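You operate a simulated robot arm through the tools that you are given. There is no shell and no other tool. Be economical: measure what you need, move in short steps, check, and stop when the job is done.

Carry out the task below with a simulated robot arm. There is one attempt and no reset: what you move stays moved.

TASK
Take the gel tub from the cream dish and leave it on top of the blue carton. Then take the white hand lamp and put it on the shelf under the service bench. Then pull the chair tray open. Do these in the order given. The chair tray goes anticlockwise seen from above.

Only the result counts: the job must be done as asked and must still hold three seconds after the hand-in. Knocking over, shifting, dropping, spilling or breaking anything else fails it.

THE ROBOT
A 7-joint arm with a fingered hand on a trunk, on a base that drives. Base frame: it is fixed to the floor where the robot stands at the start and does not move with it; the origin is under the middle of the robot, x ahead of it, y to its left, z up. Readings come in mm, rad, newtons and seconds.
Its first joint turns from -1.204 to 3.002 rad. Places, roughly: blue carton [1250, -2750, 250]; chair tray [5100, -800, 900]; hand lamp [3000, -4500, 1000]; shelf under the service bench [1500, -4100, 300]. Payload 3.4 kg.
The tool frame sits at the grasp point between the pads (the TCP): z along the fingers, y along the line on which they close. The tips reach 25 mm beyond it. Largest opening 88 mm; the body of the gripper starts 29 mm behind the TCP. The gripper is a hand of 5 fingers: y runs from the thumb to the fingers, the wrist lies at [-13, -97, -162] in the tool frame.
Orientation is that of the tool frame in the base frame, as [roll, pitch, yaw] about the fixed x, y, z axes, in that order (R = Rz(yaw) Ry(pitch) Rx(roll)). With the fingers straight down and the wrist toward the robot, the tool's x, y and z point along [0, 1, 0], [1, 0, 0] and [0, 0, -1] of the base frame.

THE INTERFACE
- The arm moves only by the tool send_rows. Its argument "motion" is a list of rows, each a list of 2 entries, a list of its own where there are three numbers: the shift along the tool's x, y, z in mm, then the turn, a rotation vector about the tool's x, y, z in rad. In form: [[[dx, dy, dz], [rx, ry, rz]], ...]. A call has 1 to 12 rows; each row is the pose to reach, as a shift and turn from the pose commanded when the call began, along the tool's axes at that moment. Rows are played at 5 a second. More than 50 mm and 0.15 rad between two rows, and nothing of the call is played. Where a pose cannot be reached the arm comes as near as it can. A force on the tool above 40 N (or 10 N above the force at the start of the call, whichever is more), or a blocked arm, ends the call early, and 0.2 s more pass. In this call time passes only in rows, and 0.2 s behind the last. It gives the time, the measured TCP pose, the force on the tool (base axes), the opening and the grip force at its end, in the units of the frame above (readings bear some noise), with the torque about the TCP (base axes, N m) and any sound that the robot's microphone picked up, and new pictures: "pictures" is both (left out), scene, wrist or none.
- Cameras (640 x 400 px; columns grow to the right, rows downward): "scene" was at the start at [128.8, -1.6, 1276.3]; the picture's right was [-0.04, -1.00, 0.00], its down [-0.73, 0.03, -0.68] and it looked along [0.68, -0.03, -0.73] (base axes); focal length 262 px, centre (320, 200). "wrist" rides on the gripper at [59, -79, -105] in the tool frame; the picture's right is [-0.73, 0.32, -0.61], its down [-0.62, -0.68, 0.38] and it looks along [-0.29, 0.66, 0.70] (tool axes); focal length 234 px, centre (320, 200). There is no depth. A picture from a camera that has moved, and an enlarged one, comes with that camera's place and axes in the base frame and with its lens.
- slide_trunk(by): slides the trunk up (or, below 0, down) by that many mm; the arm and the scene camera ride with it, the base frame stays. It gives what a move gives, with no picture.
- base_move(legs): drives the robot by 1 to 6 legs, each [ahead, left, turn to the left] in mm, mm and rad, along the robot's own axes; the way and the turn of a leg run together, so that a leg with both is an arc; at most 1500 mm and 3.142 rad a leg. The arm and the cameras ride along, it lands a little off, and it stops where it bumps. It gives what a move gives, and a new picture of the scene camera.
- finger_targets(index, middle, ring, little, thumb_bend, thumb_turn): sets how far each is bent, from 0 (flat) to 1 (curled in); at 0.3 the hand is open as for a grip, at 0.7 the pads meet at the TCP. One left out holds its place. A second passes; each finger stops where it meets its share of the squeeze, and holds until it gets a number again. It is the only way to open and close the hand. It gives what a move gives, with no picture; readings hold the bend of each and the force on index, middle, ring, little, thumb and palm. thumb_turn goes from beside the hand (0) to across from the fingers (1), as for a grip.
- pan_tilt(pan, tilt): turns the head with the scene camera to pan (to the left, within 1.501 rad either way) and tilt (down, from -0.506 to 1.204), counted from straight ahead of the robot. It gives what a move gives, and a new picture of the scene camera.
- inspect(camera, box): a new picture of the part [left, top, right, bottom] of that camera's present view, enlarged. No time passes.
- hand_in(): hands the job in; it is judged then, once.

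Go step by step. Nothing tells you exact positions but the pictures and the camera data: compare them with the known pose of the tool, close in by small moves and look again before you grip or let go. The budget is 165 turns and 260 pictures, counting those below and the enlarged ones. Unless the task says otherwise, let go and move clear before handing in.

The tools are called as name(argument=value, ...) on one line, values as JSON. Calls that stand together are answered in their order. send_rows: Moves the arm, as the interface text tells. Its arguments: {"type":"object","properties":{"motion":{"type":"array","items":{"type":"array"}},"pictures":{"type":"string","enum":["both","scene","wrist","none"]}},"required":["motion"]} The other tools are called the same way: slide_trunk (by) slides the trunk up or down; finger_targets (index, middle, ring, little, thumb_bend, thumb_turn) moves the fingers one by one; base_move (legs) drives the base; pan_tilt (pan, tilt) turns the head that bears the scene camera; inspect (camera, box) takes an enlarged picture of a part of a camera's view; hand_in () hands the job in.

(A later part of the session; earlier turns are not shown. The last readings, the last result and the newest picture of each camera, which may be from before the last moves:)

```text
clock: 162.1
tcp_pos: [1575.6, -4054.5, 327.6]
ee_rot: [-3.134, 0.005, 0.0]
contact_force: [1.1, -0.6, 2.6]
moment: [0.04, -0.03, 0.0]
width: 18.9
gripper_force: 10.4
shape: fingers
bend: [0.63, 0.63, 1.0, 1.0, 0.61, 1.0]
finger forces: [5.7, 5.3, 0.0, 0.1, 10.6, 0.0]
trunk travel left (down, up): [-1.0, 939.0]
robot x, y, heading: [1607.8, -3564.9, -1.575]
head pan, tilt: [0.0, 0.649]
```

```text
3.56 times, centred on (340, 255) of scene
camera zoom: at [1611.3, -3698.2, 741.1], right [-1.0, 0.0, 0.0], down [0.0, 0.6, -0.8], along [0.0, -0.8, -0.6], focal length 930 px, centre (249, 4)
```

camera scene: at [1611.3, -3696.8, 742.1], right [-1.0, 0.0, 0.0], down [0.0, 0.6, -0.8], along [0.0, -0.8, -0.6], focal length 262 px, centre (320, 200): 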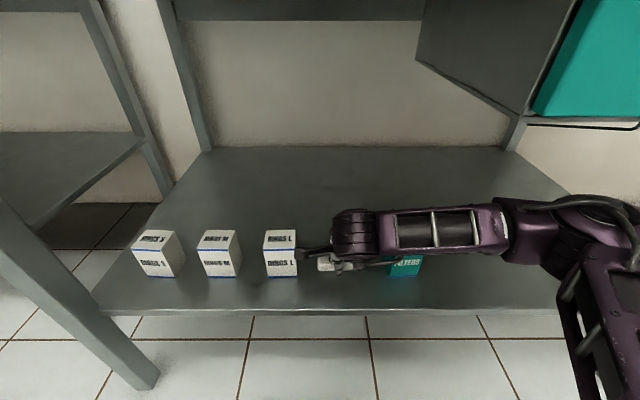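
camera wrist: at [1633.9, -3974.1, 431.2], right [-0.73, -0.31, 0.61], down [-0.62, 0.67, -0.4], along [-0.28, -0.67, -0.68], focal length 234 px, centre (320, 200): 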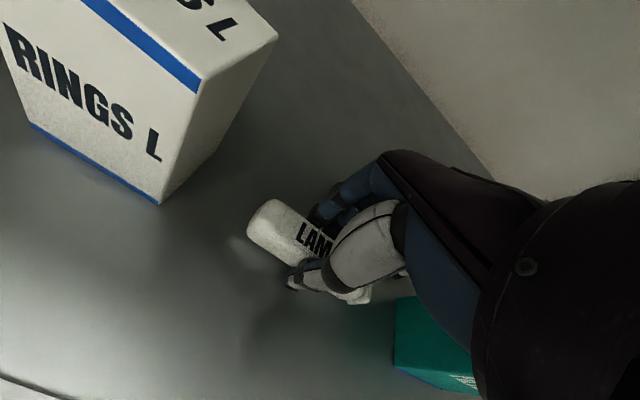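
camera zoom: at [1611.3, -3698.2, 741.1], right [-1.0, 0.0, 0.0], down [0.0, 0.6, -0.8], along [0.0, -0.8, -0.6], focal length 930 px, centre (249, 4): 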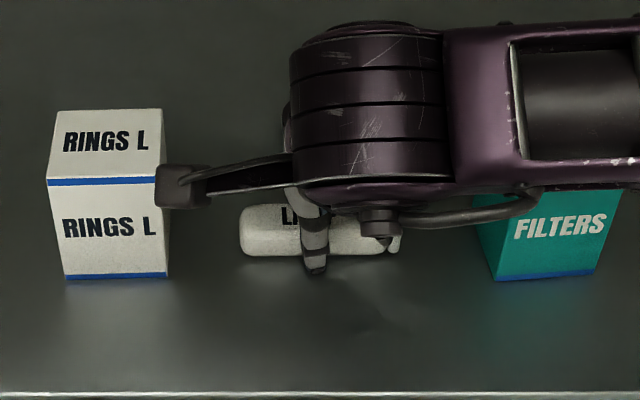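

The lamp is at the shelf surface. I'll release gently.

finger_targets(index=0.57, middle=0.57, thumb_bend=0.56)

finger_targets(index=0.46, middle=0.46, thumb_bend=0.46)

inspect(camera="wrist", box=[210, 150, 410, 350])

inspect(camera="scene", box=[250, 200, 430, 310])

```text
clock: 163.1
tcp_pos: [1575.0, -4053.7, 328.3]
ee_rot: [-3.136, 0.004, -0.001]
contact_force: [-0.1, 2.0, 3.5]
moment: [-0.01, 0.03, -0.01]
width: 27.2
gripper_force: 2.1
shape: fingers
bend: [0.57, 0.58, 1.0, 1.0, 0.56, 1.0]
finger forces: [1.2, 1.9, 0.0, 0.1, 0.3, 0.1]
trunk travel left (down, up): [-1.0, 939.0]
robot x, y, heading: [1612.5, -3562.1, -1.572]
head pan, tilt: [0.0, 0.649]
```

```text
clock: 164.1
tcp_pos: [1574.9, -4054.2, 328.5]
ee_rot: [-3.139, 0.003, -0.001]
contact_force: [-0.2, 1.3, 4.9]
moment: [-0.05, -0.01, -0.01]
width: 49.9
gripper_force: 2.5
shape: fingers
bend: [0.46, 0.48, 1.0, 1.0, 0.46, 1.0]
finger forces: [0.1, 4.4, 0.0, 0.1, 0.0, 0.0]
trunk travel left (down, up): [-1.0, 939.0]
robot x, y, heading: [1610.9, -3568.4, -1.572]
head pan, tilt: [0.0, 0.649]
```

```text
2.00 times, centred on (310, 250) of wrist
camera zoom: at [1634.7, -3976.5, 433.4], right [-0.72, -0.33, 0.61], down [-0.63, 0.68, -0.38], along [-0.29, -0.65, -0.7], focal length 468 px, centre (340, 100)
```

zoom: 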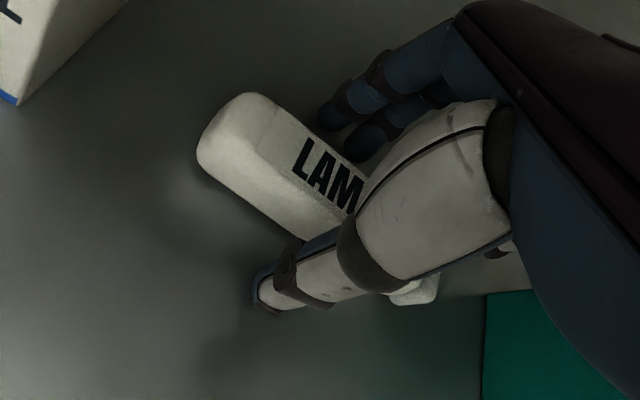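

```text
3.56 times, centred on (340, 255) of scene
camera zoom: at [1611.3, -3698.0, 741.5], right [-1.0, 0.0, 0.0], down [0.0, 0.6, -0.8], along [0.0, -0.8, -0.6], focal length 930 px, centre (249, 4)
```

zoom: 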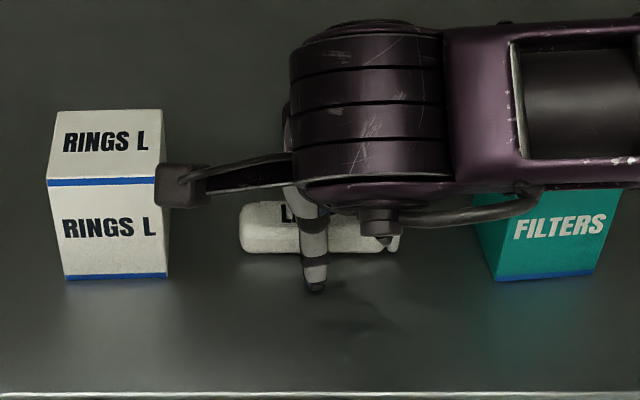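

send_rows(motion=[[[0, 0, -10], [0, 0, 0]], [[0, 0, -30], [0, 0, 0]], [[0, 0, -60], [0, 0, 0]], [[0, 0, -80], [0, 0, 0]]], pictures="both")

```text
clock: 165.1
tcp_pos: [1576.0, -4053.4, 406.8]
ee_rot: [-3.137, 0.006, 0.001]
contact_force: [-0.7, 0.4, 0.6]
moment: [0.05, 0.0, -0.01]
width: 50.2
gripper_force: 0.1
shape: fingers
bend: [0.46, 0.46, 1.0, 1.0, 0.46, 1.0]
finger forces: [0.0, 0.1, 0.0, 0.0, 0.0, 0.0]
trunk travel left (down, up): [-1.0, 939.0]
robot x, y, heading: [1611.2, -3564.0, -1.571]
head pan, tilt: [0.0, 0.649]
camera scene: at [1611.3, -3698.5, 741.4], right [-1.0, 0.0, 0.0], down [0.0, 0.6, -0.8], along [0.0, -0.8, -0.6], focal length 262 px, centre (320, 200)
camera wrist: at [1635.2, -3976.6, 512.9], right [-0.72, -0.33, 0.61], down [-0.63, 0.68, -0.38], along [-0.29, -0.65, -0.7], focal length 234 px, centre (320, 200)
```

scene: 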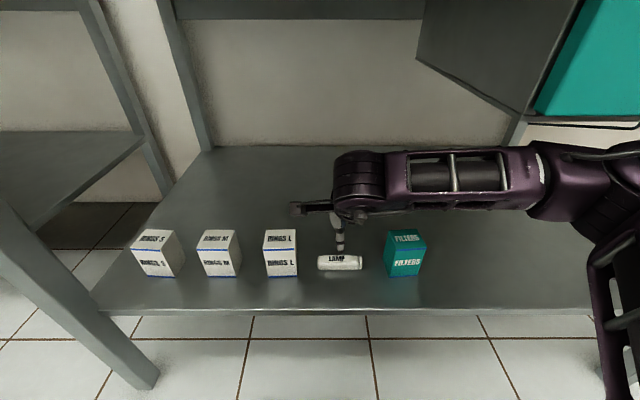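
wrist: 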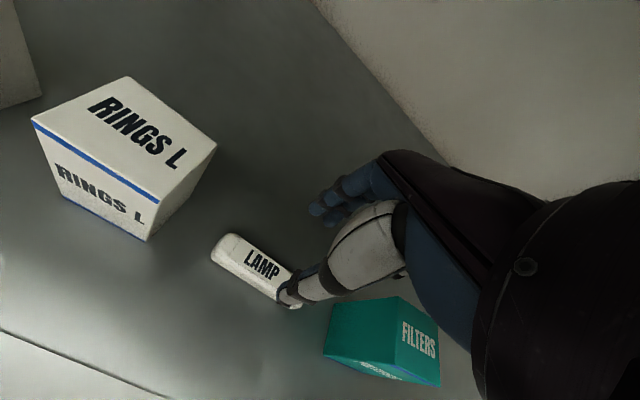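

The lamp is on the shelf, nothing else touched. I'll back out, raise, turn to face +x and look for the chair.

base_move(legs=[[-290, 0, 0]])

slide_trunk(by=400)

slide_trunk(by=300)

base_move(legs=[[0, 0, 1.571], [1300, -50, 0]])

pan_tilt(pan=0.5, tilt=0.3)

```text
clock: 167.1
tcp_pos: [1575.5, -3767.8, 407.5]
ee_rot: [-3.136, 0.005, 0.001]
contact_force: [-0.8, 0.3, 0.1]
moment: [-0.01, 0.01, -0.02]
width: 49.6
gripper_force: 0.0
shape: fingers
bend: [0.46, 0.46, 1.0, 1.0, 0.46, 1.0]
finger forces: [0.0, 0.0, 0.1, 0.0, 0.1, 0.0]
trunk travel left (down, up): [-1.0, 939.0]
robot x, y, heading: [1615.3, -3272.7, -1.574]
head pan, tilt: [0.0, 0.649]
camera scene: at [1611.6, -3411.5, 741.4], right [-1.0, 0.0, 0.0], down [0.0, 0.6, -0.8], along [0.0, -0.8, -0.6], focal length 262 px, centre (320, 200)
```

scene: 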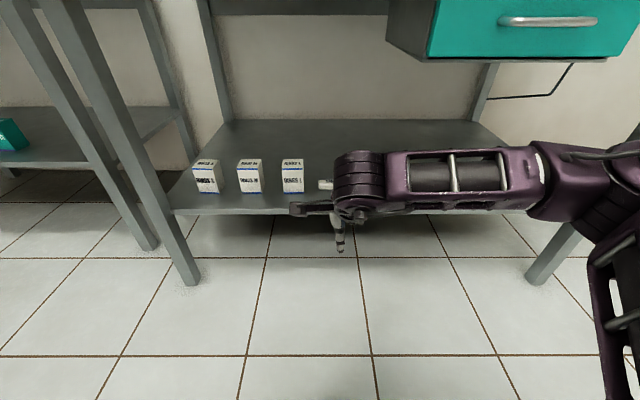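

```text
clock: 170.9
tcp_pos: [1576.5, -3768.2, 809.1]
ee_rot: [-3.136, 0.005, -0.001]
contact_force: [0.4, 1.0, -0.1]
moment: [-0.02, -0.02, -0.01]
width: 50.1
gripper_force: 0.0
shape: fingers
bend: [0.46, 0.46, 1.0, 1.0, 0.46, 1.0]
finger forces: [0.0, 0.0, 0.0, 0.0, 0.1, 0.0]
trunk travel left (down, up): [-401.0, 539.0]
robot x, y, heading: [1614.1, -3274.1, -1.574]
head pan, tilt: [0.0, 0.649]
```

```text
clock: 173.9
tcp_pos: [1576.4, -3767.6, 1107.1]
ee_rot: [-3.136, 0.002, 0.001]
contact_force: [0.3, 0.3, 0.5]
moment: [-0.02, -0.01, 0.01]
width: 49.7
gripper_force: 0.0
shape: fingers
bend: [0.46, 0.46, 1.0, 1.0, 0.46, 1.0]
finger forces: [0.0, 0.0, 0.0, 0.1, 0.1, 0.0]
trunk travel left (down, up): [-701.0, 239.0]
robot x, y, heading: [1612.7, -3278.3, -1.572]
head pan, tilt: [0.0, 0.649]
```

```text
clock: 184.4
tcp_pos: [3414.2, -3323.9, 1107.4]
ee_rot: [-3.136, 0.004, 1.596]
contact_force: [0.3, 0.4, -0.5]
moment: [0.0, -0.02, 0.0]
width: 49.8
gripper_force: 0.0
shape: fingers
bend: [0.46, 0.46, 1.0, 1.0, 0.46, 1.0]
finger forces: [0.1, 0.0, 0.1, 0.0, 0.0, 0.0]
trunk travel left (down, up): [-701.0, 239.0]
robot x, y, heading: [2922.7, -3294.6, 0.02]
head pan, tilt: [0.0, 0.649]
camera scene: at [3059.1, -3295.0, 1441.4], right [0.02, -1.0, 0.0], down [-0.6, -0.01, -0.8], along [0.8, 0.02, -0.6], focal length 262 px, centre (320, 200)
```

scene: 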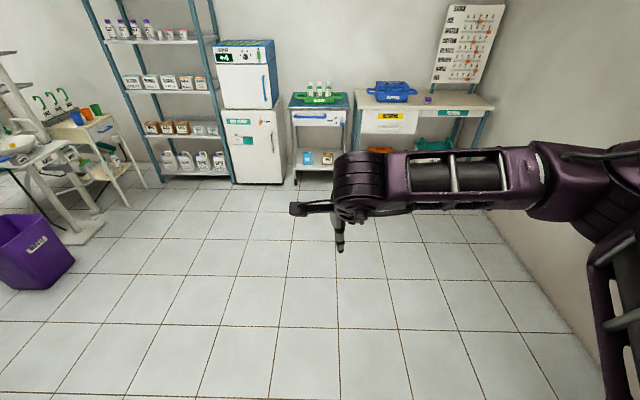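

```text
clock: 185.3
tcp_pos: [3416.1, -3324.4, 1107.7]
ee_rot: [-3.136, 0.004, 1.595]
contact_force: [0.2, -0.2, 0.6]
moment: [0.01, 0.04, -0.06]
width: 49.7
gripper_force: 0.1
shape: fingers
bend: [0.46, 0.46, 1.0, 1.0, 0.46, 1.0]
finger forces: [0.0, 0.1, 0.0, 0.0, 0.0, 0.1]
trunk travel left (down, up): [-701.0, 239.0]
robot x, y, heading: [2922.6, -3298.5, 0.021]
head pan, tilt: [0.499, 0.3]
camera scene: at [3053.2, -3250.6, 1473.1], right [0.5, -0.87, 0.0], down [-0.26, -0.15, -0.96], along [0.83, 0.48, -0.3], focal length 262 px, centre (320, 200)
```

scene: 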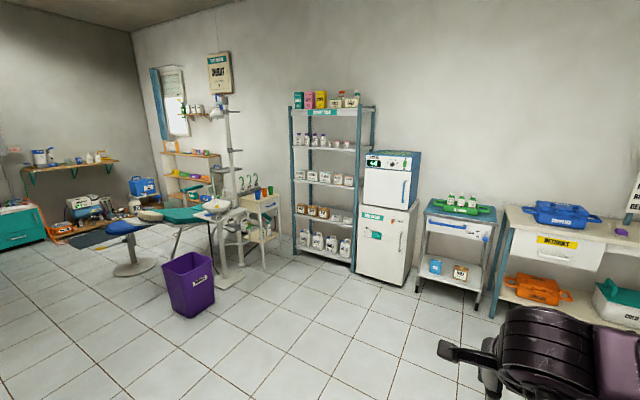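

inspect(camera="scene", box=[100, 60, 300, 320])

inspect(camera="scene", box=[120, 150, 290, 260])

```text
1.54 times, centred on (200, 190) of scene
camera zoom: at [3053.2, -3250.6, 1473.1], right [0.5, -0.87, 0.0], down [-0.26, -0.15, -0.96], along [0.83, 0.48, -0.3], focal length 402 px, centre (505, 215)
```

zoom: 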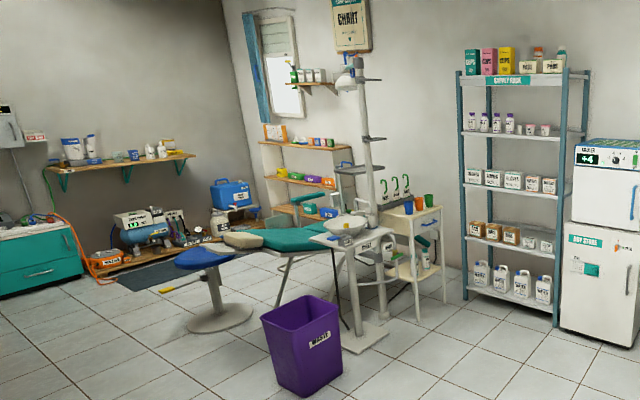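

```text
3.64 times, centred on (205, 205) of scene
camera zoom: at [3053.2, -3250.6, 1473.1], right [0.5, -0.87, 0.0], down [-0.26, -0.15, -0.96], along [0.83, 0.48, -0.3], focal length 951 px, centre (738, 182)
```

zoom: 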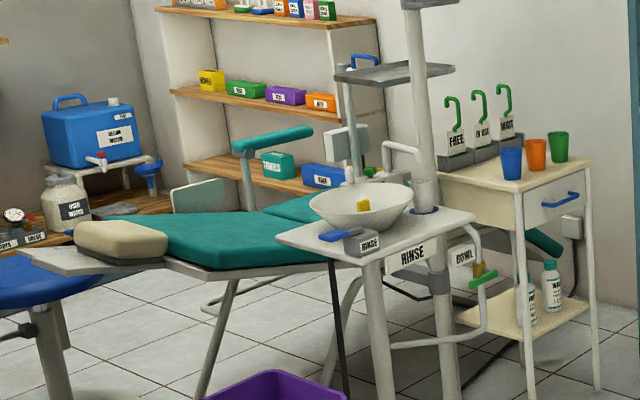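

The chair tray looks to be the grey tray with a blue handle on the post by the dental chair. I'll drive closer to see it properly.

base_move(legs=[[0, 0, 0.65], [1450, 0, 0]])

pan_tilt(pan=0.3, tilt=0.35)

```text
clock: 194.3
tcp_pos: [4459.6, -2098.9, 1107.3]
ee_rot: [-3.137, 0.004, 2.257]
contact_force: [0.7, -0.1, 0.4]
moment: [0.02, -0.02, -0.04]
width: 50.0
gripper_force: 0.1
shape: fingers
bend: [0.46, 0.46, 1.0, 1.0, 0.46, 1.0]
finger forces: [0.1, 0.1, 0.0, 0.1, 0.0, 0.0]
trunk travel left (down, up): [-701.0, 239.0]
robot x, y, heading: [4055.7, -2382.0, 0.686]
head pan, tilt: [0.499, 0.3]
camera scene: at [4130.5, -2262.1, 1473.2], right [0.93, -0.38, 0.0], down [-0.11, -0.27, -0.96], along [0.36, 0.88, -0.3], focal length 262 px, centre (320, 200)
```

scene: 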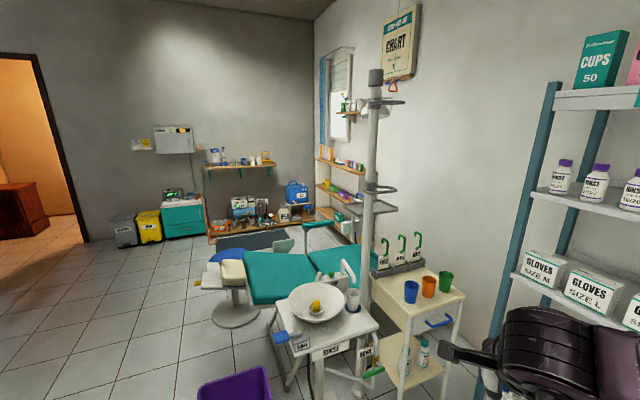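

```text
clock: 195.1
tcp_pos: [4460.4, -2099.5, 1108.3]
ee_rot: [-3.138, 0.004, 2.256]
contact_force: [-0.1, 0.5, -0.8]
moment: [0.04, -0.01, -0.03]
width: 49.9
gripper_force: 0.0
shape: fingers
bend: [0.46, 0.46, 1.0, 1.0, 0.46, 1.0]
finger forces: [0.0, 0.0, 0.0, 0.0, 0.1, 0.0]
trunk travel left (down, up): [-701.0, 239.0]
robot x, y, heading: [4059.1, -2385.1, 0.684]
head pan, tilt: [0.3, 0.351]
camera scene: at [4146.6, -2271.0, 1468.5], right [0.83, -0.55, 0.0], down [-0.19, -0.29, -0.94], along [0.52, 0.78, -0.34], focal length 262 px, centre (320, 200)
```

scene: 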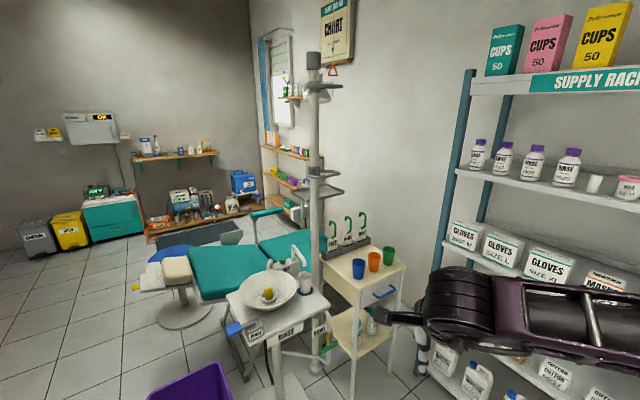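

inspect(camera="scene", box=[240, 40, 400, 240])

inspect(camera="scene", box=[200, 180, 420, 340])

```text
2.00 times, centred on (320, 140) of scene
camera zoom: at [4146.6, -2271.0, 1468.5], right [0.83, -0.55, 0.0], down [-0.19, -0.29, -0.94], along [0.52, 0.78, -0.34], focal length 523 px, centre (320, 320)
```

zoom: 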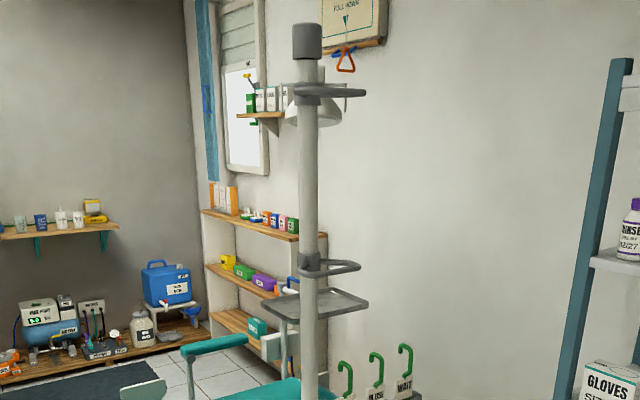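

```text
2.50 times, centred on (310, 260) of scene
camera zoom: at [4146.6, -2271.0, 1468.5], right [0.83, -0.55, 0.0], down [-0.19, -0.29, -0.94], along [0.52, 0.78, -0.34], focal length 654 px, centre (345, 50)
```

zoom: 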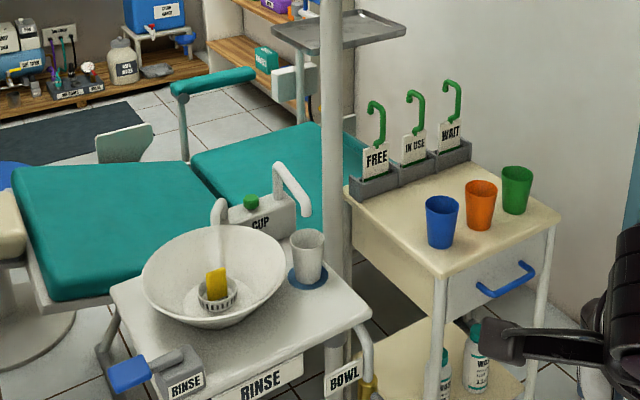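

The tray is behind the post at about (5110, -820, 900), on the far side of the rinse stand and cart. I'll turn north and look at ways around the chair.

base_move(legs=[[0, 0, 0.886]])

pan_tilt(pan=0.5, tilt=0.4)

```text
clock: 197.7
tcp_pos: [4096.5, -1889.3, 1106.9]
ee_rot: [-3.136, 0.002, 3.139]
contact_force: [0.4, 0.3, 1.4]
moment: [0.03, -0.01, 0.01]
width: 50.2
gripper_force: 0.0
shape: fingers
bend: [0.46, 0.46, 1.0, 1.0, 0.46, 1.0]
finger forces: [0.1, 0.0, 0.0, 0.0, 0.0, 0.0]
trunk travel left (down, up): [-701.0, 239.0]
robot x, y, heading: [4057.3, -2381.3, 1.571]
head pan, tilt: [0.3, 0.351]
camera scene: at [4029.6, -2240.9, 1468.4], right [0.96, 0.29, 0.0], down [0.1, -0.33, -0.94], along [-0.27, 0.9, -0.34], focal length 262 px, centre (320, 200)
```

scene: 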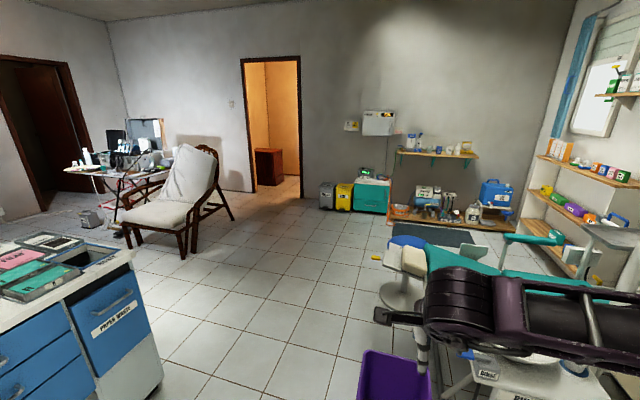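

```text
clock: 198.5
tcp_pos: [4096.4, -1890.9, 1108.7]
ee_rot: [-3.135, 0.003, 3.137]
contact_force: [0.2, -0.5, -0.2]
moment: [0.0, -0.01, 0.0]
width: 49.9
gripper_force: 0.0
shape: fingers
bend: [0.46, 0.46, 1.0, 1.0, 0.46, 1.0]
finger forces: [0.0, 0.0, 0.0, 0.0, 0.1, 0.0]
trunk travel left (down, up): [-701.0, 239.0]
robot x, y, heading: [4060.1, -2384.6, 1.566]
head pan, tilt: [0.499, 0.4]
camera scene: at [4012.9, -2248.5, 1463.9], right [0.88, 0.47, 0.0], down [0.18, -0.34, -0.92], along [-0.44, 0.81, -0.39], focal length 262 px, centre (320, 200)
```

scene: 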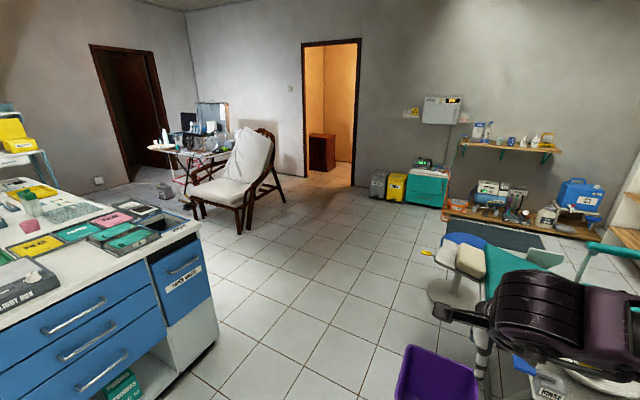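

The north side is open. I'll go around the chair's head: strafe west, drive north, and turn east.

base_move(legs=[[0, 610, 0], [1270, 0, 0], [1270, 0, 0], [0, 0, -1.571]])

pan_tilt(pan=-0.3, tilt=0.4)

```text
clock: 217.7
tcp_pos: [3916.9, 124.0, 1107.8]
ee_rot: [-3.137, 0.003, 1.585]
contact_force: [0.1, -0.4, 0.5]
moment: [0.02, -0.01, 0.01]
width: 49.9
gripper_force: 0.1
shape: fingers
bend: [0.46, 0.46, 1.0, 1.0, 0.46, 1.0]
finger forces: [0.0, 0.0, 0.1, 0.0, 0.0, 0.0]
trunk travel left (down, up): [-701.0, 239.0]
robot x, y, heading: [3422.9, 155.9, 0.019]
head pan, tilt: [0.499, 0.4]
camera scene: at [3555.3, 201.2, 1463.9], right [0.49, -0.87, 0.0], down [-0.34, -0.19, -0.92], along [0.8, 0.45, -0.39], focal length 262 px, centre (320, 200)
```

scene: 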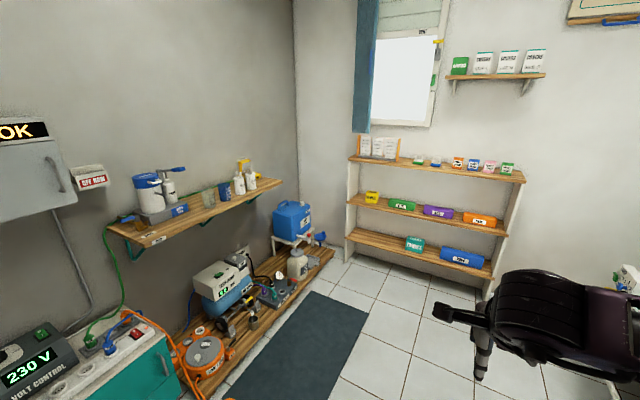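

```text
clock: 218.9
tcp_pos: [3916.9, 124.2, 1107.4]
ee_rot: [-3.136, 0.004, 1.587]
contact_force: [0.2, 0.5, -0.1]
moment: [-0.01, -0.01, -0.01]
width: 49.9
gripper_force: 0.1
shape: fingers
bend: [0.46, 0.46, 1.0, 1.0, 0.46, 1.0]
finger forces: [0.0, 0.1, 0.0, 0.0, 0.0, 0.0]
trunk travel left (down, up): [-701.0, 239.0]
robot x, y, heading: [3423.9, 149.0, 0.016]
head pan, tilt: [-0.3, 0.4]
camera scene: at [3563.3, 129.7, 1463.9], right [-0.28, -0.96, 0.0], down [-0.37, 0.11, -0.92], along [0.88, -0.26, -0.39], focal length 262 px, centre (320, 200)
```

scene: 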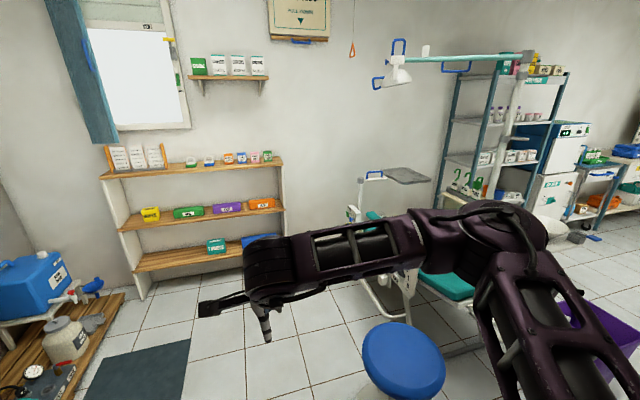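

inspect(camera="scene", box=[330, 150, 450, 240])

inspect(camera="scene", box=[330, 20, 560, 300])

```text
4.44 times, centred on (390, 195) of scene
camera zoom: at [3563.3, 129.7, 1463.9], right [-0.28, -0.96, 0.0], down [-0.37, 0.11, -0.92], along [0.88, -0.26, -0.39], focal length 1163 px, centre (9, 222)
```

zoom: 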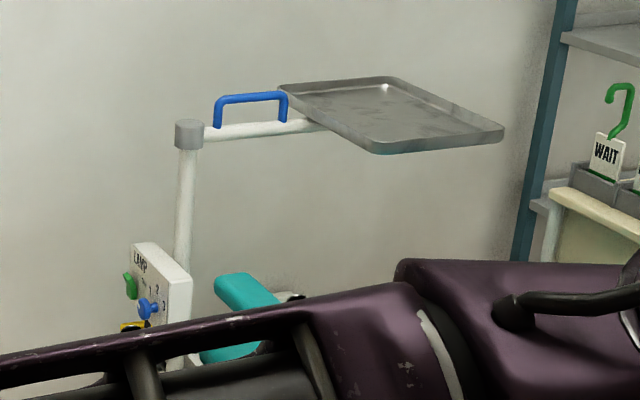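

```text
1.43 times, centred on (445, 160) of scene
camera zoom: at [3563.3, 129.7, 1463.9], right [-0.28, -0.96, 0.0], down [-0.37, 0.11, -0.92], along [0.88, -0.26, -0.39], focal length 374 px, centre (141, 257)
```

zoom: 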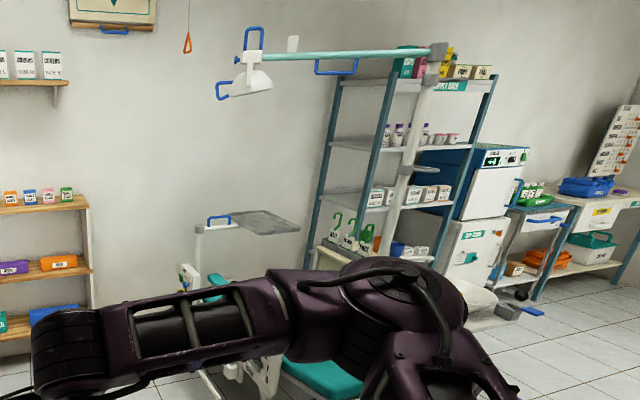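

The tray is on an arm pivoting on a short pole at about (5060, -592), arm pointing south, with a blue handle loop near the pole. Anticlockwise means pushing the handle east; I'll take a stand north of it, facing south.

base_move(legs=[[1000, 60, 0], [0, 0, -1.585]])

pan_tilt(pan=0.7, tilt=0.45)

```text
clock: 227.9
tcp_pos: [4396.2, -264.1, 1108.2]
ee_rot: [-3.137, 0.003, 0.01]
contact_force: [-0.9, 0.4, 0.2]
moment: [0.03, -0.01, 0.01]
width: 49.7
gripper_force: 0.1
shape: fingers
bend: [0.46, 0.46, 1.0, 1.0, 0.46, 1.0]
finger forces: [0.0, 0.1, 0.0, 0.1, 0.1, 0.1]
trunk travel left (down, up): [-701.0, 239.0]
robot x, y, heading: [4426.7, 230.1, -1.562]
head pan, tilt: [-0.3, 0.4]
camera scene: at [4400.9, 90.8, 1463.9], right [-0.96, 0.29, 0.0], down [0.11, 0.37, -0.92], along [-0.27, -0.88, -0.39], focal length 262 px, centre (320, 200)
```

scene: 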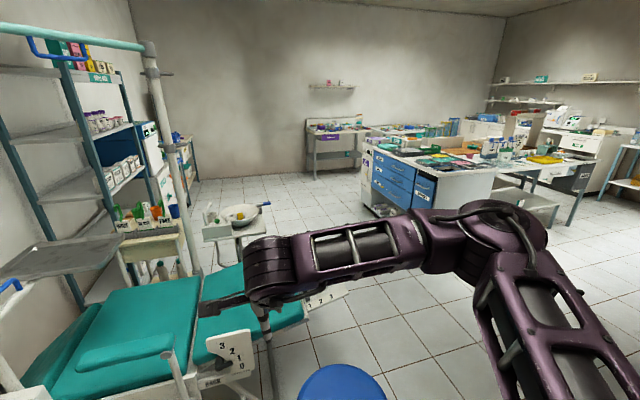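

```text
clock: 229.2
tcp_pos: [4397.2, -263.8, 1108.5]
ee_rot: [-3.137, 0.003, 0.009]
contact_force: [0.0, 0.2, 0.3]
moment: [0.0, 0.0, 0.0]
width: 50.0
gripper_force: 0.1
shape: fingers
bend: [0.46, 0.46, 1.0, 1.0, 0.46, 1.0]
finger forces: [0.1, 0.1, 0.1, 0.0, 0.0, 0.0]
trunk travel left (down, up): [-701.0, 239.0]
robot x, y, heading: [4430.2, 228.3, -1.565]
head pan, tilt: [0.7, 0.45]
camera scene: at [4487.3, 109.6, 1459.2], right [-0.76, -0.65, 0.0], down [-0.28, 0.33, -0.9], along [0.58, -0.68, -0.44], focal length 262 px, centre (320, 200)
```

scene: 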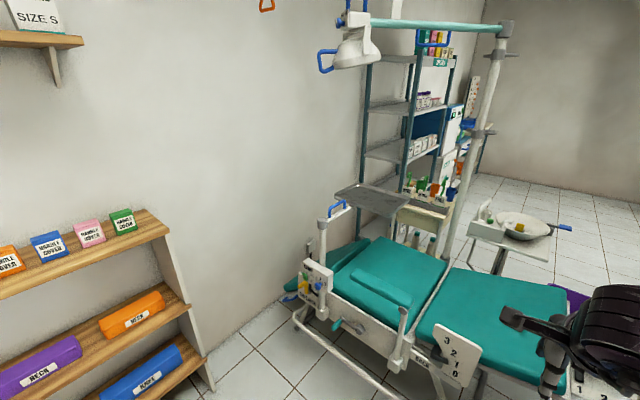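

inspect(camera="scene", box=[280, 160, 440, 340])

inspect(camera="scene", box=[300, 170, 420, 260])

```text
2.22 times, centred on (360, 250) of scene
camera zoom: at [4487.3, 109.6, 1459.2], right [-0.76, -0.65, 0.0], down [-0.28, 0.33, -0.9], along [0.58, -0.68, -0.44], focal length 581 px, centre (231, 89)
```

zoom: 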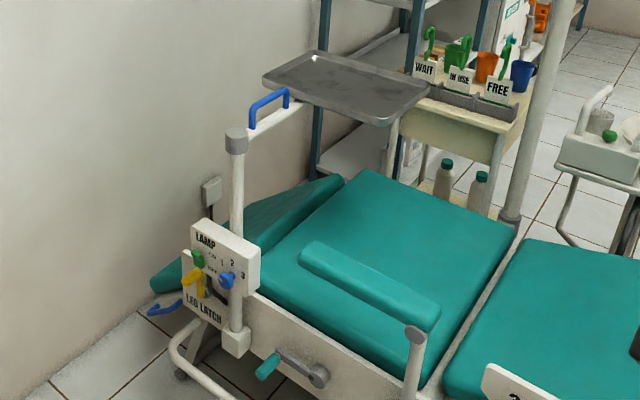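

```text
4.44 times, centred on (360, 215) of scene
camera zoom: at [4487.3, 109.6, 1459.2], right [-0.76, -0.65, 0.0], down [-0.28, 0.33, -0.9], along [0.58, -0.68, -0.44], focal length 1163 px, centre (142, 133)
```

zoom: 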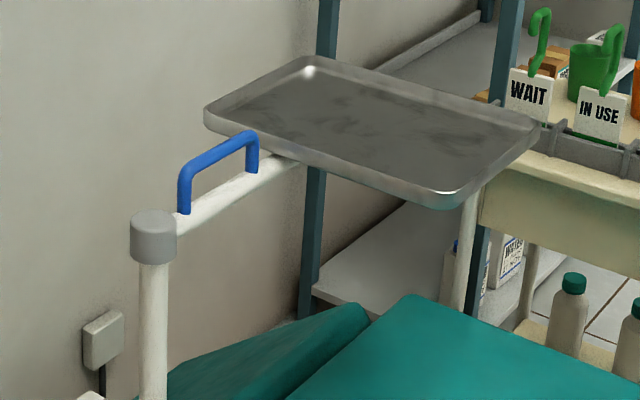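

The pivot is at (5075, -598), blue handle bar around (5080, -703, 945), tray beyond it. I'll strafe east and move up so that the hand is just north-west of the handle, and curl the fingers together as a pusher.

base_move(legs=[[0, 660, 0], [240, 0, -0.006]])

finger_targets(index=0.66, middle=0.66, thumb_bend=0.66)

pan_tilt(pan=0.0, tilt=0.6)

send_rows(motion=[[[0, 0, 0], [0, 0, 0]]], pictures="wrist")

```text
clock: 234.2
tcp_pos: [5051.2, -497.4, 1107.8]
ee_rot: [-3.137, 0.003, 0.002]
contact_force: [-0.8, -0.2, -0.9]
moment: [0.02, 0.02, 0.0]
width: 50.1
gripper_force: 0.1
shape: fingers
bend: [0.46, 0.46, 1.0, 1.0, 0.46, 1.0]
finger forces: [0.0, 0.1, 0.0, 0.1, 0.0, 0.0]
trunk travel left (down, up): [-701.0, 239.0]
robot x, y, heading: [5087.5, -4.9, -1.574]
head pan, tilt: [0.7, 0.45]
camera scene: at [5145.4, -125.1, 1459.2], right [-0.76, -0.64, 0.0], down [-0.28, 0.33, -0.9], along [0.58, -0.69, -0.44], focal length 262 px, centre (320, 200)
```

scene: 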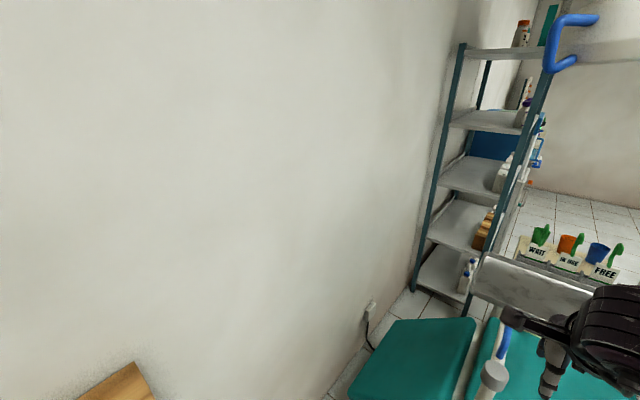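

```text
clock: 235.2
tcp_pos: [5052.2, -497.9, 1108.8]
ee_rot: [-3.136, 0.005, 0.0]
contact_force: [0.2, 0.1, 1.2]
moment: [0.04, 0.01, 0.01]
width: 7.2
gripper_force: 0.0
shape: fingers
bend: [0.66, 0.66, 1.0, 1.0, 0.66, 1.0]
finger forces: [0.1, 0.1, 0.0, 0.0, 0.1, 0.1]
trunk travel left (down, up): [-701.0, 239.0]
robot x, y, heading: [5089.0, -6.1, -1.568]
head pan, tilt: [0.7, 0.45]
```

```text
clock: 236.3
tcp_pos: [5051.8, -497.5, 1108.0]
ee_rot: [-3.137, 0.004, 0.003]
contact_force: [-0.2, -0.3, -0.2]
moment: [-0.01, -0.01, -0.02]
width: 7.2
gripper_force: 0.1
shape: fingers
bend: [0.66, 0.66, 1.0, 1.0, 0.66, 1.0]
finger forces: [0.0, 0.0, 0.0, 0.1, 0.1, 0.1]
trunk travel left (down, up): [-701.0, 239.0]
robot x, y, heading: [5087.3, -7.8, -1.574]
head pan, tilt: [0.0, 0.6]
camera scene: at [5086.2, -143.2, 1445.7], right [-1.0, 0.0, 0.0], down [0.0, 0.56, -0.83], along [0.0, -0.83, -0.56], focal length 262 px, centre (320, 200)
```

scene: 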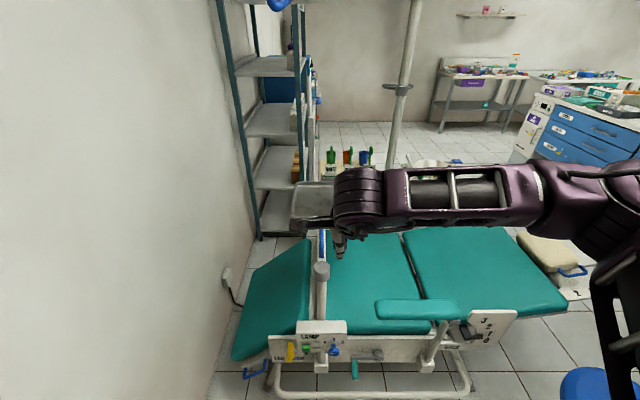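

```text
clock: 236.7
tcp_pos: [5051.6, -497.6, 1108.0]
ee_rot: [-3.137, 0.006, 0.001]
contact_force: [-0.7, 0.6, 0.8]
moment: [-0.02, 0.01, -0.01]
width: 7.2
gripper_force: 0.0
shape: fingers
bend: [0.66, 0.66, 1.0, 1.0, 0.66, 1.0]
finger forces: [0.0, 0.1, 0.0, 0.0, 0.1, 0.1]
trunk travel left (down, up): [-701.0, 239.0]
robot x, y, heading: [5088.6, -6.8, -1.571]
head pan, tilt: [0.0, 0.6]
camera wrist: at [5110.5, -419.8, 1212.9], right [-0.72, -0.33, 0.61], down [-0.63, 0.68, -0.38], along [-0.29, -0.65, -0.7], focal length 234 px, centre (320, 200)
```

wrist: 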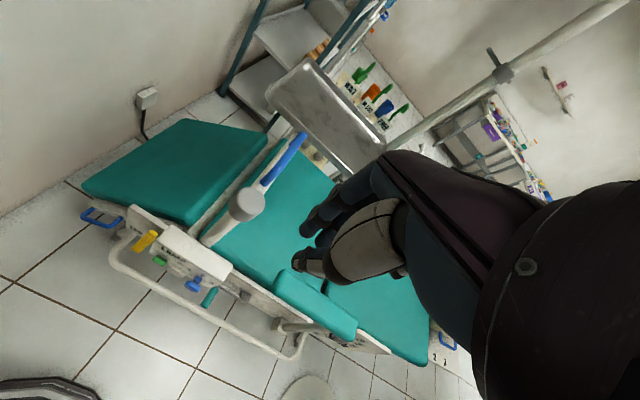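

Pivot about (5085, -596), handle y from -630 to -760 at x≈5085. I'll drive ahead 100, place the hand west of the handle, then lower in stages.

base_move(legs=[[100, 0, 0]])

send_rows(motion=[[[-15, 35, 0], [0, 0, 0]], [[-30, 70, 0], [0, 0, 0]], [[-30, 108, 0], [0, 0, 0]]], pictures="none")

slide_trunk(by=-110)

send_rows(motion=[[[0, 0, 0], [0, 0, 0]]], pictures="both")

```text
clock: 237.8
tcp_pos: [5051.4, -597.2, 1108.1]
ee_rot: [-3.137, 0.003, 0.003]
contact_force: [1.3, -0.7, 0.2]
moment: [0.03, -0.01, 0.0]
width: 7.3
gripper_force: 0.1
shape: fingers
bend: [0.66, 0.66, 1.0, 1.0, 0.66, 1.0]
finger forces: [0.1, 0.0, 0.0, 0.0, 0.1, 0.1]
trunk travel left (down, up): [-701.0, 239.0]
robot x, y, heading: [5087.8, -100.9, -1.568]
head pan, tilt: [0.0, 0.6]
camera scene: at [5086.1, -244.0, 1445.7], right [-1.0, 0.0, 0.0], down [0.0, 0.57, -0.82], along [0.0, -0.82, -0.57], focal length 262 px, centre (320, 200)
```

scene: 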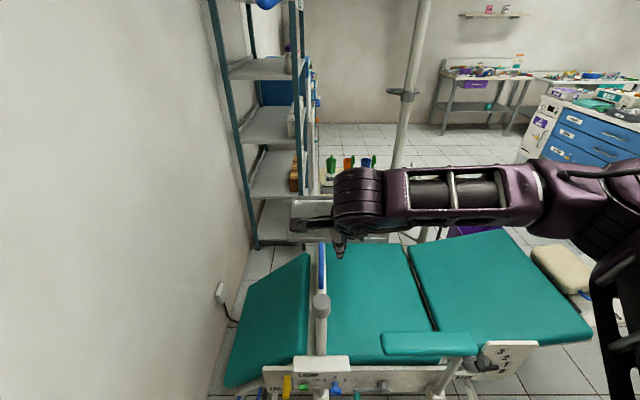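

```text
clock: 238.6
tcp_pos: [5022.7, -707.7, 1107.9]
ee_rot: [-3.135, 0.005, 0.001]
contact_force: [0.5, -0.1, -0.5]
moment: [0.03, -0.03, -0.02]
width: 7.2
gripper_force: 0.0
shape: fingers
bend: [0.66, 0.66, 1.0, 1.0, 0.66, 1.0]
finger forces: [0.0, 0.1, 0.0, 0.0, 0.0, 0.1]
trunk travel left (down, up): [-701.0, 239.0]
robot x, y, heading: [5089.1, -109.0, -1.575]
head pan, tilt: [0.0, 0.6]
```

```text
clock: 240.1
tcp_pos: [5022.8, -705.9, 999.1]
ee_rot: [-3.134, 0.003, 0.003]
contact_force: [-0.6, -0.8, 0.0]
moment: [-0.02, 0.02, -0.01]
width: 7.3
gripper_force: 0.1
shape: fingers
bend: [0.66, 0.66, 1.0, 1.0, 0.66, 1.0]
finger forces: [0.0, 0.1, 0.0, 0.1, 0.1, 0.0]
trunk travel left (down, up): [-591.0, 349.0]
robot x, y, heading: [5088.5, -106.1, -1.569]
head pan, tilt: [0.0, 0.6]
```

```text
clock: 240.4
tcp_pos: [5021.7, -705.9, 998.8]
ee_rot: [-3.136, 0.004, 0.001]
contact_force: [-0.7, 0.6, 0.0]
moment: [0.02, 0.0, 0.01]
width: 7.3
gripper_force: 0.0
shape: fingers
bend: [0.66, 0.66, 1.0, 1.0, 0.66, 1.0]
finger forces: [0.0, 0.1, 0.0, 0.0, 0.0, 0.0]
trunk travel left (down, up): [-591.0, 349.0]
robot x, y, heading: [5084.3, -105.8, -1.568]
head pan, tilt: [0.0, 0.6]
camera scene: at [5086.0, -243.9, 1335.7], right [-1.0, 0.0, 0.0], down [0.0, 0.56, -0.83], along [0.0, -0.83, -0.56], focal length 262 px, centre (320, 200)
camera wrist: at [5081.3, -628.7, 1103.3], right [-0.72, -0.33, 0.61], down [-0.63, 0.68, -0.38], along [-0.29, -0.65, -0.7], focal length 234 px, centre (320, 200)
```

scene: 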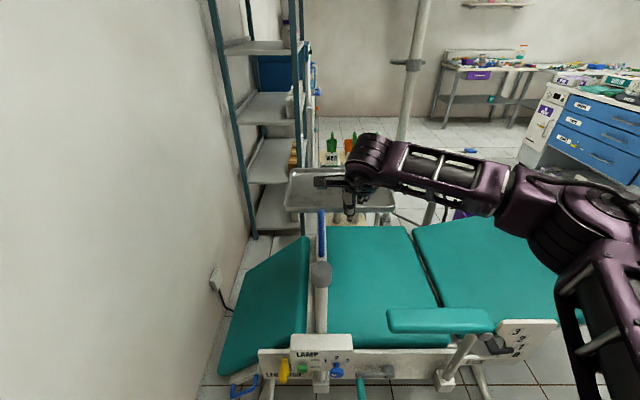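
wrist: 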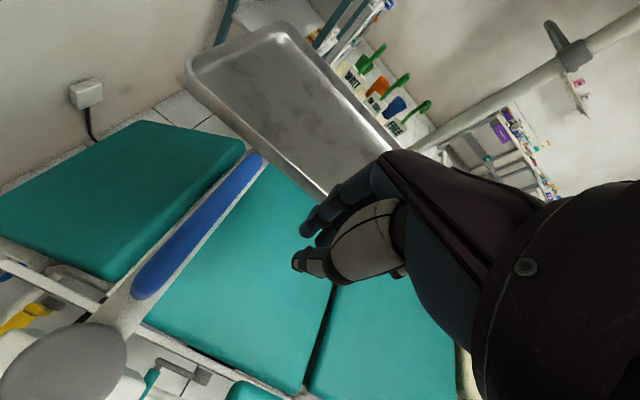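

slide_trunk(by=-62)

inspect(camera="scene", box=[270, 130, 410, 270])

inspect(camera="wrist", box=[60, 100, 420, 400])

```text
clock: 241.5
tcp_pos: [5021.7, -705.6, 936.5]
ee_rot: [-3.136, 0.004, 0.002]
contact_force: [0.9, -0.2, 0.0]
moment: [-0.01, 0.01, -0.01]
width: 7.4
gripper_force: 0.0
shape: fingers
bend: [0.66, 0.66, 1.0, 1.0, 0.66, 1.0]
finger forces: [0.0, 0.1, 0.0, 0.1, 0.0, 0.1]
trunk travel left (down, up): [-529.0, 411.0]
robot x, y, heading: [5088.2, -105.8, -1.568]
head pan, tilt: [0.0, 0.6]
```

```text
2.86 times, centred on (340, 200) of scene
camera zoom: at [5086.1, -243.7, 1273.7], right [-1.0, 0.0, 0.0], down [0.0, 0.56, -0.83], along [0.0, -0.83, -0.56], focal length 748 px, centre (263, 200)
```

zoom: 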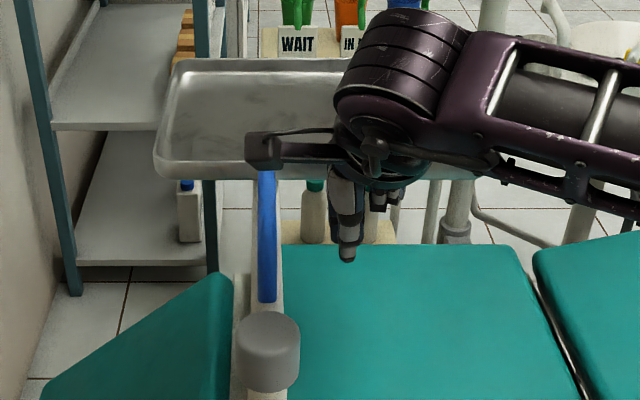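

```text
1.33 times, centred on (240, 250) of wrist
camera zoom: at [5081.4, -628.5, 1041.4], right [-0.72, -0.33, 0.61], down [-0.63, 0.68, -0.38], along [-0.29, -0.65, -0.7], focal length 312 px, centre (427, 133)
```

zoom: 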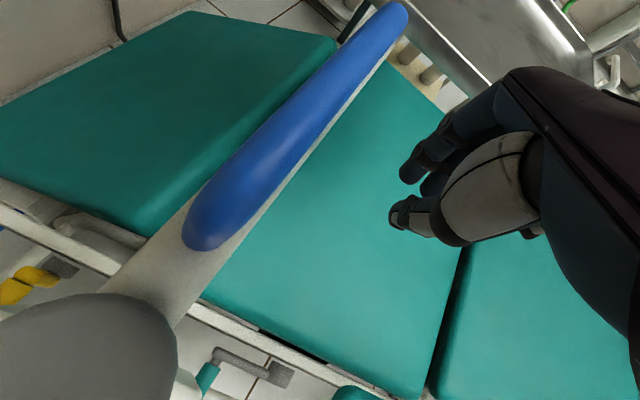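

The pusher is beside the handle. I'll push east along the arc to about 30° first and check.

send_rows(motion=[[[18, -1, 0], [0, 0, 0]], [[34, -2, 0], [0, 0, 0]], [[44, -1, 0], [0, 0, 0]], [[54, 0, 0], [0, 0, 0]], [[64, 0, 0], [0, 0, 0]], [[74, -1, 0], [0, 0, 0]], [[83, -3, 0], [0, 0, 0]], [[92, -5, 0], [0, 0, 0]]], pictures="both")

```text
clock: 243.3
tcp_pos: [5116.3, -701.4, 935.9]
ee_rot: [-3.136, 0.003, 0.004]
contact_force: [0.1, -0.4, 0.0]
moment: [-0.02, 0.02, 0.01]
width: 7.2
gripper_force: 0.2
shape: fingers
bend: [0.66, 0.66, 1.0, 1.0, 0.66, 1.0]
finger forces: [0.0, 0.0, 0.0, 0.0, 0.1, 0.1]
trunk travel left (down, up): [-529.0, 411.0]
robot x, y, heading: [5087.6, -106.3, -1.57]
head pan, tilt: [0.0, 0.6]
camera scene: at [5086.3, -243.8, 1273.7], right [-1.0, 0.0, 0.0], down [0.0, 0.56, -0.83], along [0.0, -0.83, -0.56], focal length 262 px, centre (320, 200)
camera wrist: at [5174.3, -623.4, 1040.8], right [-0.72, -0.33, 0.61], down [-0.63, 0.68, -0.38], along [-0.29, -0.65, -0.7], focal length 234 px, centre (320, 200)
```

scene: 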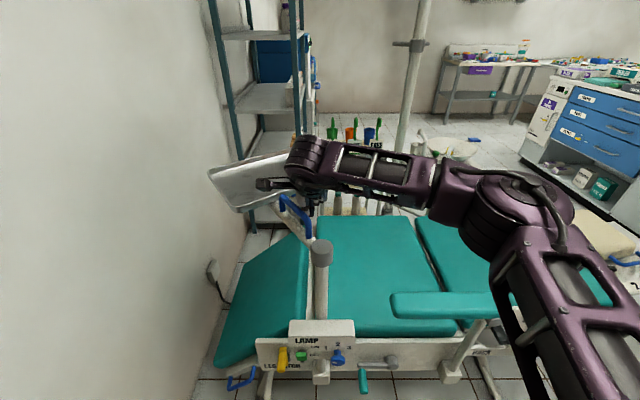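
wrist: 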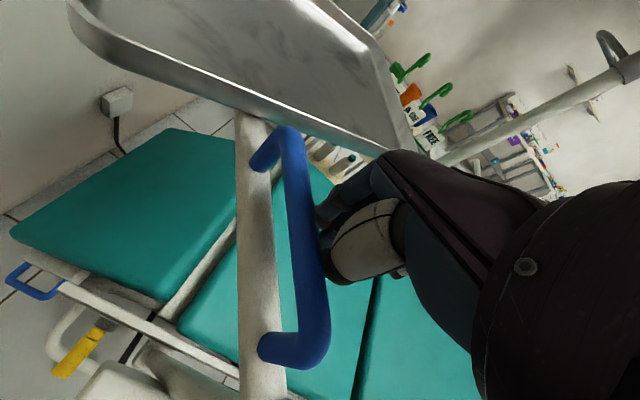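

The tray swings anticlockwise freely. I'll continue along the arc.

send_rows(motion=[[[12, -5, 0], [0, 0, 0]], [[23, -11, 0], [0, 0, 0]], [[34, -19, 0], [0, 0, 0]], [[45, -29, 0], [0, 0, 0]], [[54, -40, 0], [0, 0, 0]], [[62, -52, 0], [0, 0, 0]]], pictures="both")

```text
clock: 244.7
tcp_pos: [5177.8, -649.1, 934.5]
ee_rot: [-3.136, 0.005, 0.004]
contact_force: [0.8, -0.4, -0.2]
moment: [0.01, -0.06, 0.03]
width: 6.6
gripper_force: 0.0
shape: fingers
bend: [0.66, 0.66, 1.0, 1.0, 0.66, 1.0]
finger forces: [0.0, 0.0, 0.1, 0.1, 0.1, 0.0]
trunk travel left (down, up): [-529.0, 411.0]
robot x, y, heading: [5083.5, -105.4, -1.572]
head pan, tilt: [0.0, 0.6]
camera scene: at [5086.8, -243.4, 1273.6], right [-1.0, 0.0, 0.0], down [0.0, 0.56, -0.83], along [0.0, -0.83, -0.56], focal length 262 px, centre (320, 200)
camera wrist: at [5236.3, -570.5, 1040.3], right [-0.72, -0.33, 0.61], down [-0.63, 0.68, -0.38], along [-0.29, -0.65, -0.7], focal length 234 px, centre (320, 200)
```

scene: 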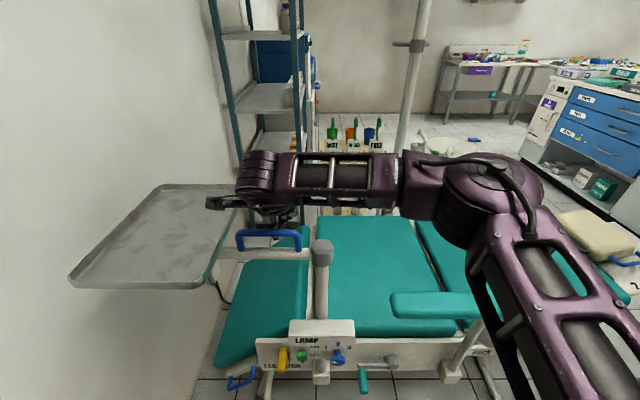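
wrist: 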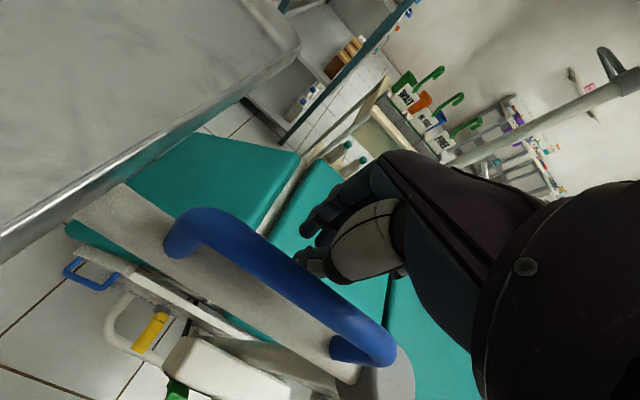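

The arm now points east, about 90° swung. I'll nudge further gently to see whether it is at its stop.

send_rows(motion=[[[2, -8, 0], [0, 0, 0]], [[4, -16, 0], [0, 0, 0]], [[6, -24, 0], [0, 0, 0]], [[6, -32, 0], [0, 0, 0]], [[6, -40, 0], [0, 0, 0]]], pictures="both")

```text
clock: 245.9
tcp_pos: [5183.0, -608.6, 935.6]
ee_rot: [-3.139, 0.006, 0.002]
contact_force: [-0.4, -0.5, 0.1]
moment: [0.01, -0.01, 0.03]
width: 6.6
gripper_force: 0.0
shape: fingers
bend: [0.66, 0.66, 1.0, 1.0, 0.66, 1.0]
finger forces: [0.1, 0.0, 0.0, 0.0, 0.0, 0.0]
trunk travel left (down, up): [-529.0, 411.0]
robot x, y, heading: [5085.8, -106.1, -1.571]
head pan, tilt: [0.0, 0.6]
camera scene: at [5086.3, -243.4, 1273.7], right [-1.0, 0.0, 0.0], down [0.0, 0.56, -0.83], along [0.0, -0.83, -0.56], focal length 262 px, centre (320, 200)
camera wrist: at [5241.9, -530.9, 1040.7], right [-0.72, -0.33, 0.61], down [-0.63, 0.68, -0.38], along [-0.29, -0.65, -0.7], focal length 234 px, centre (320, 200)
```

scene: 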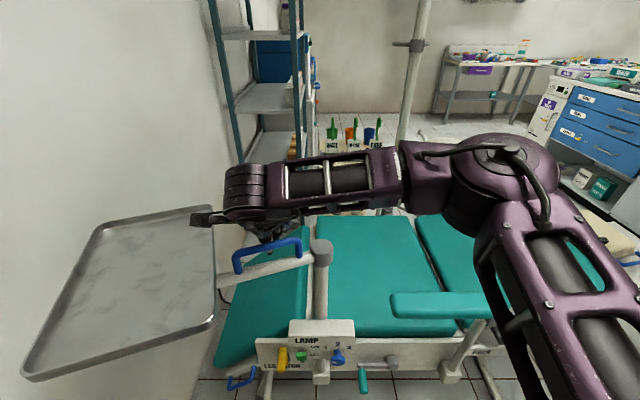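
wrist: 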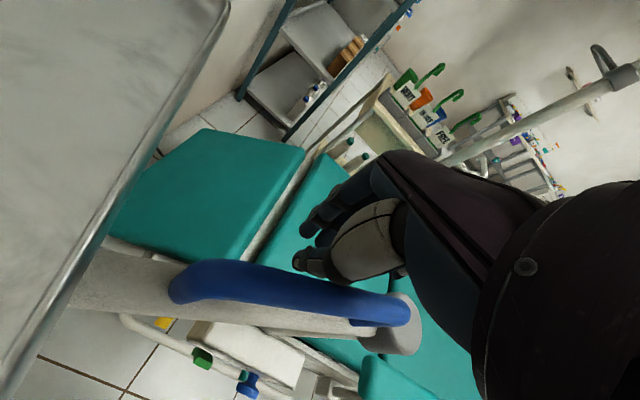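

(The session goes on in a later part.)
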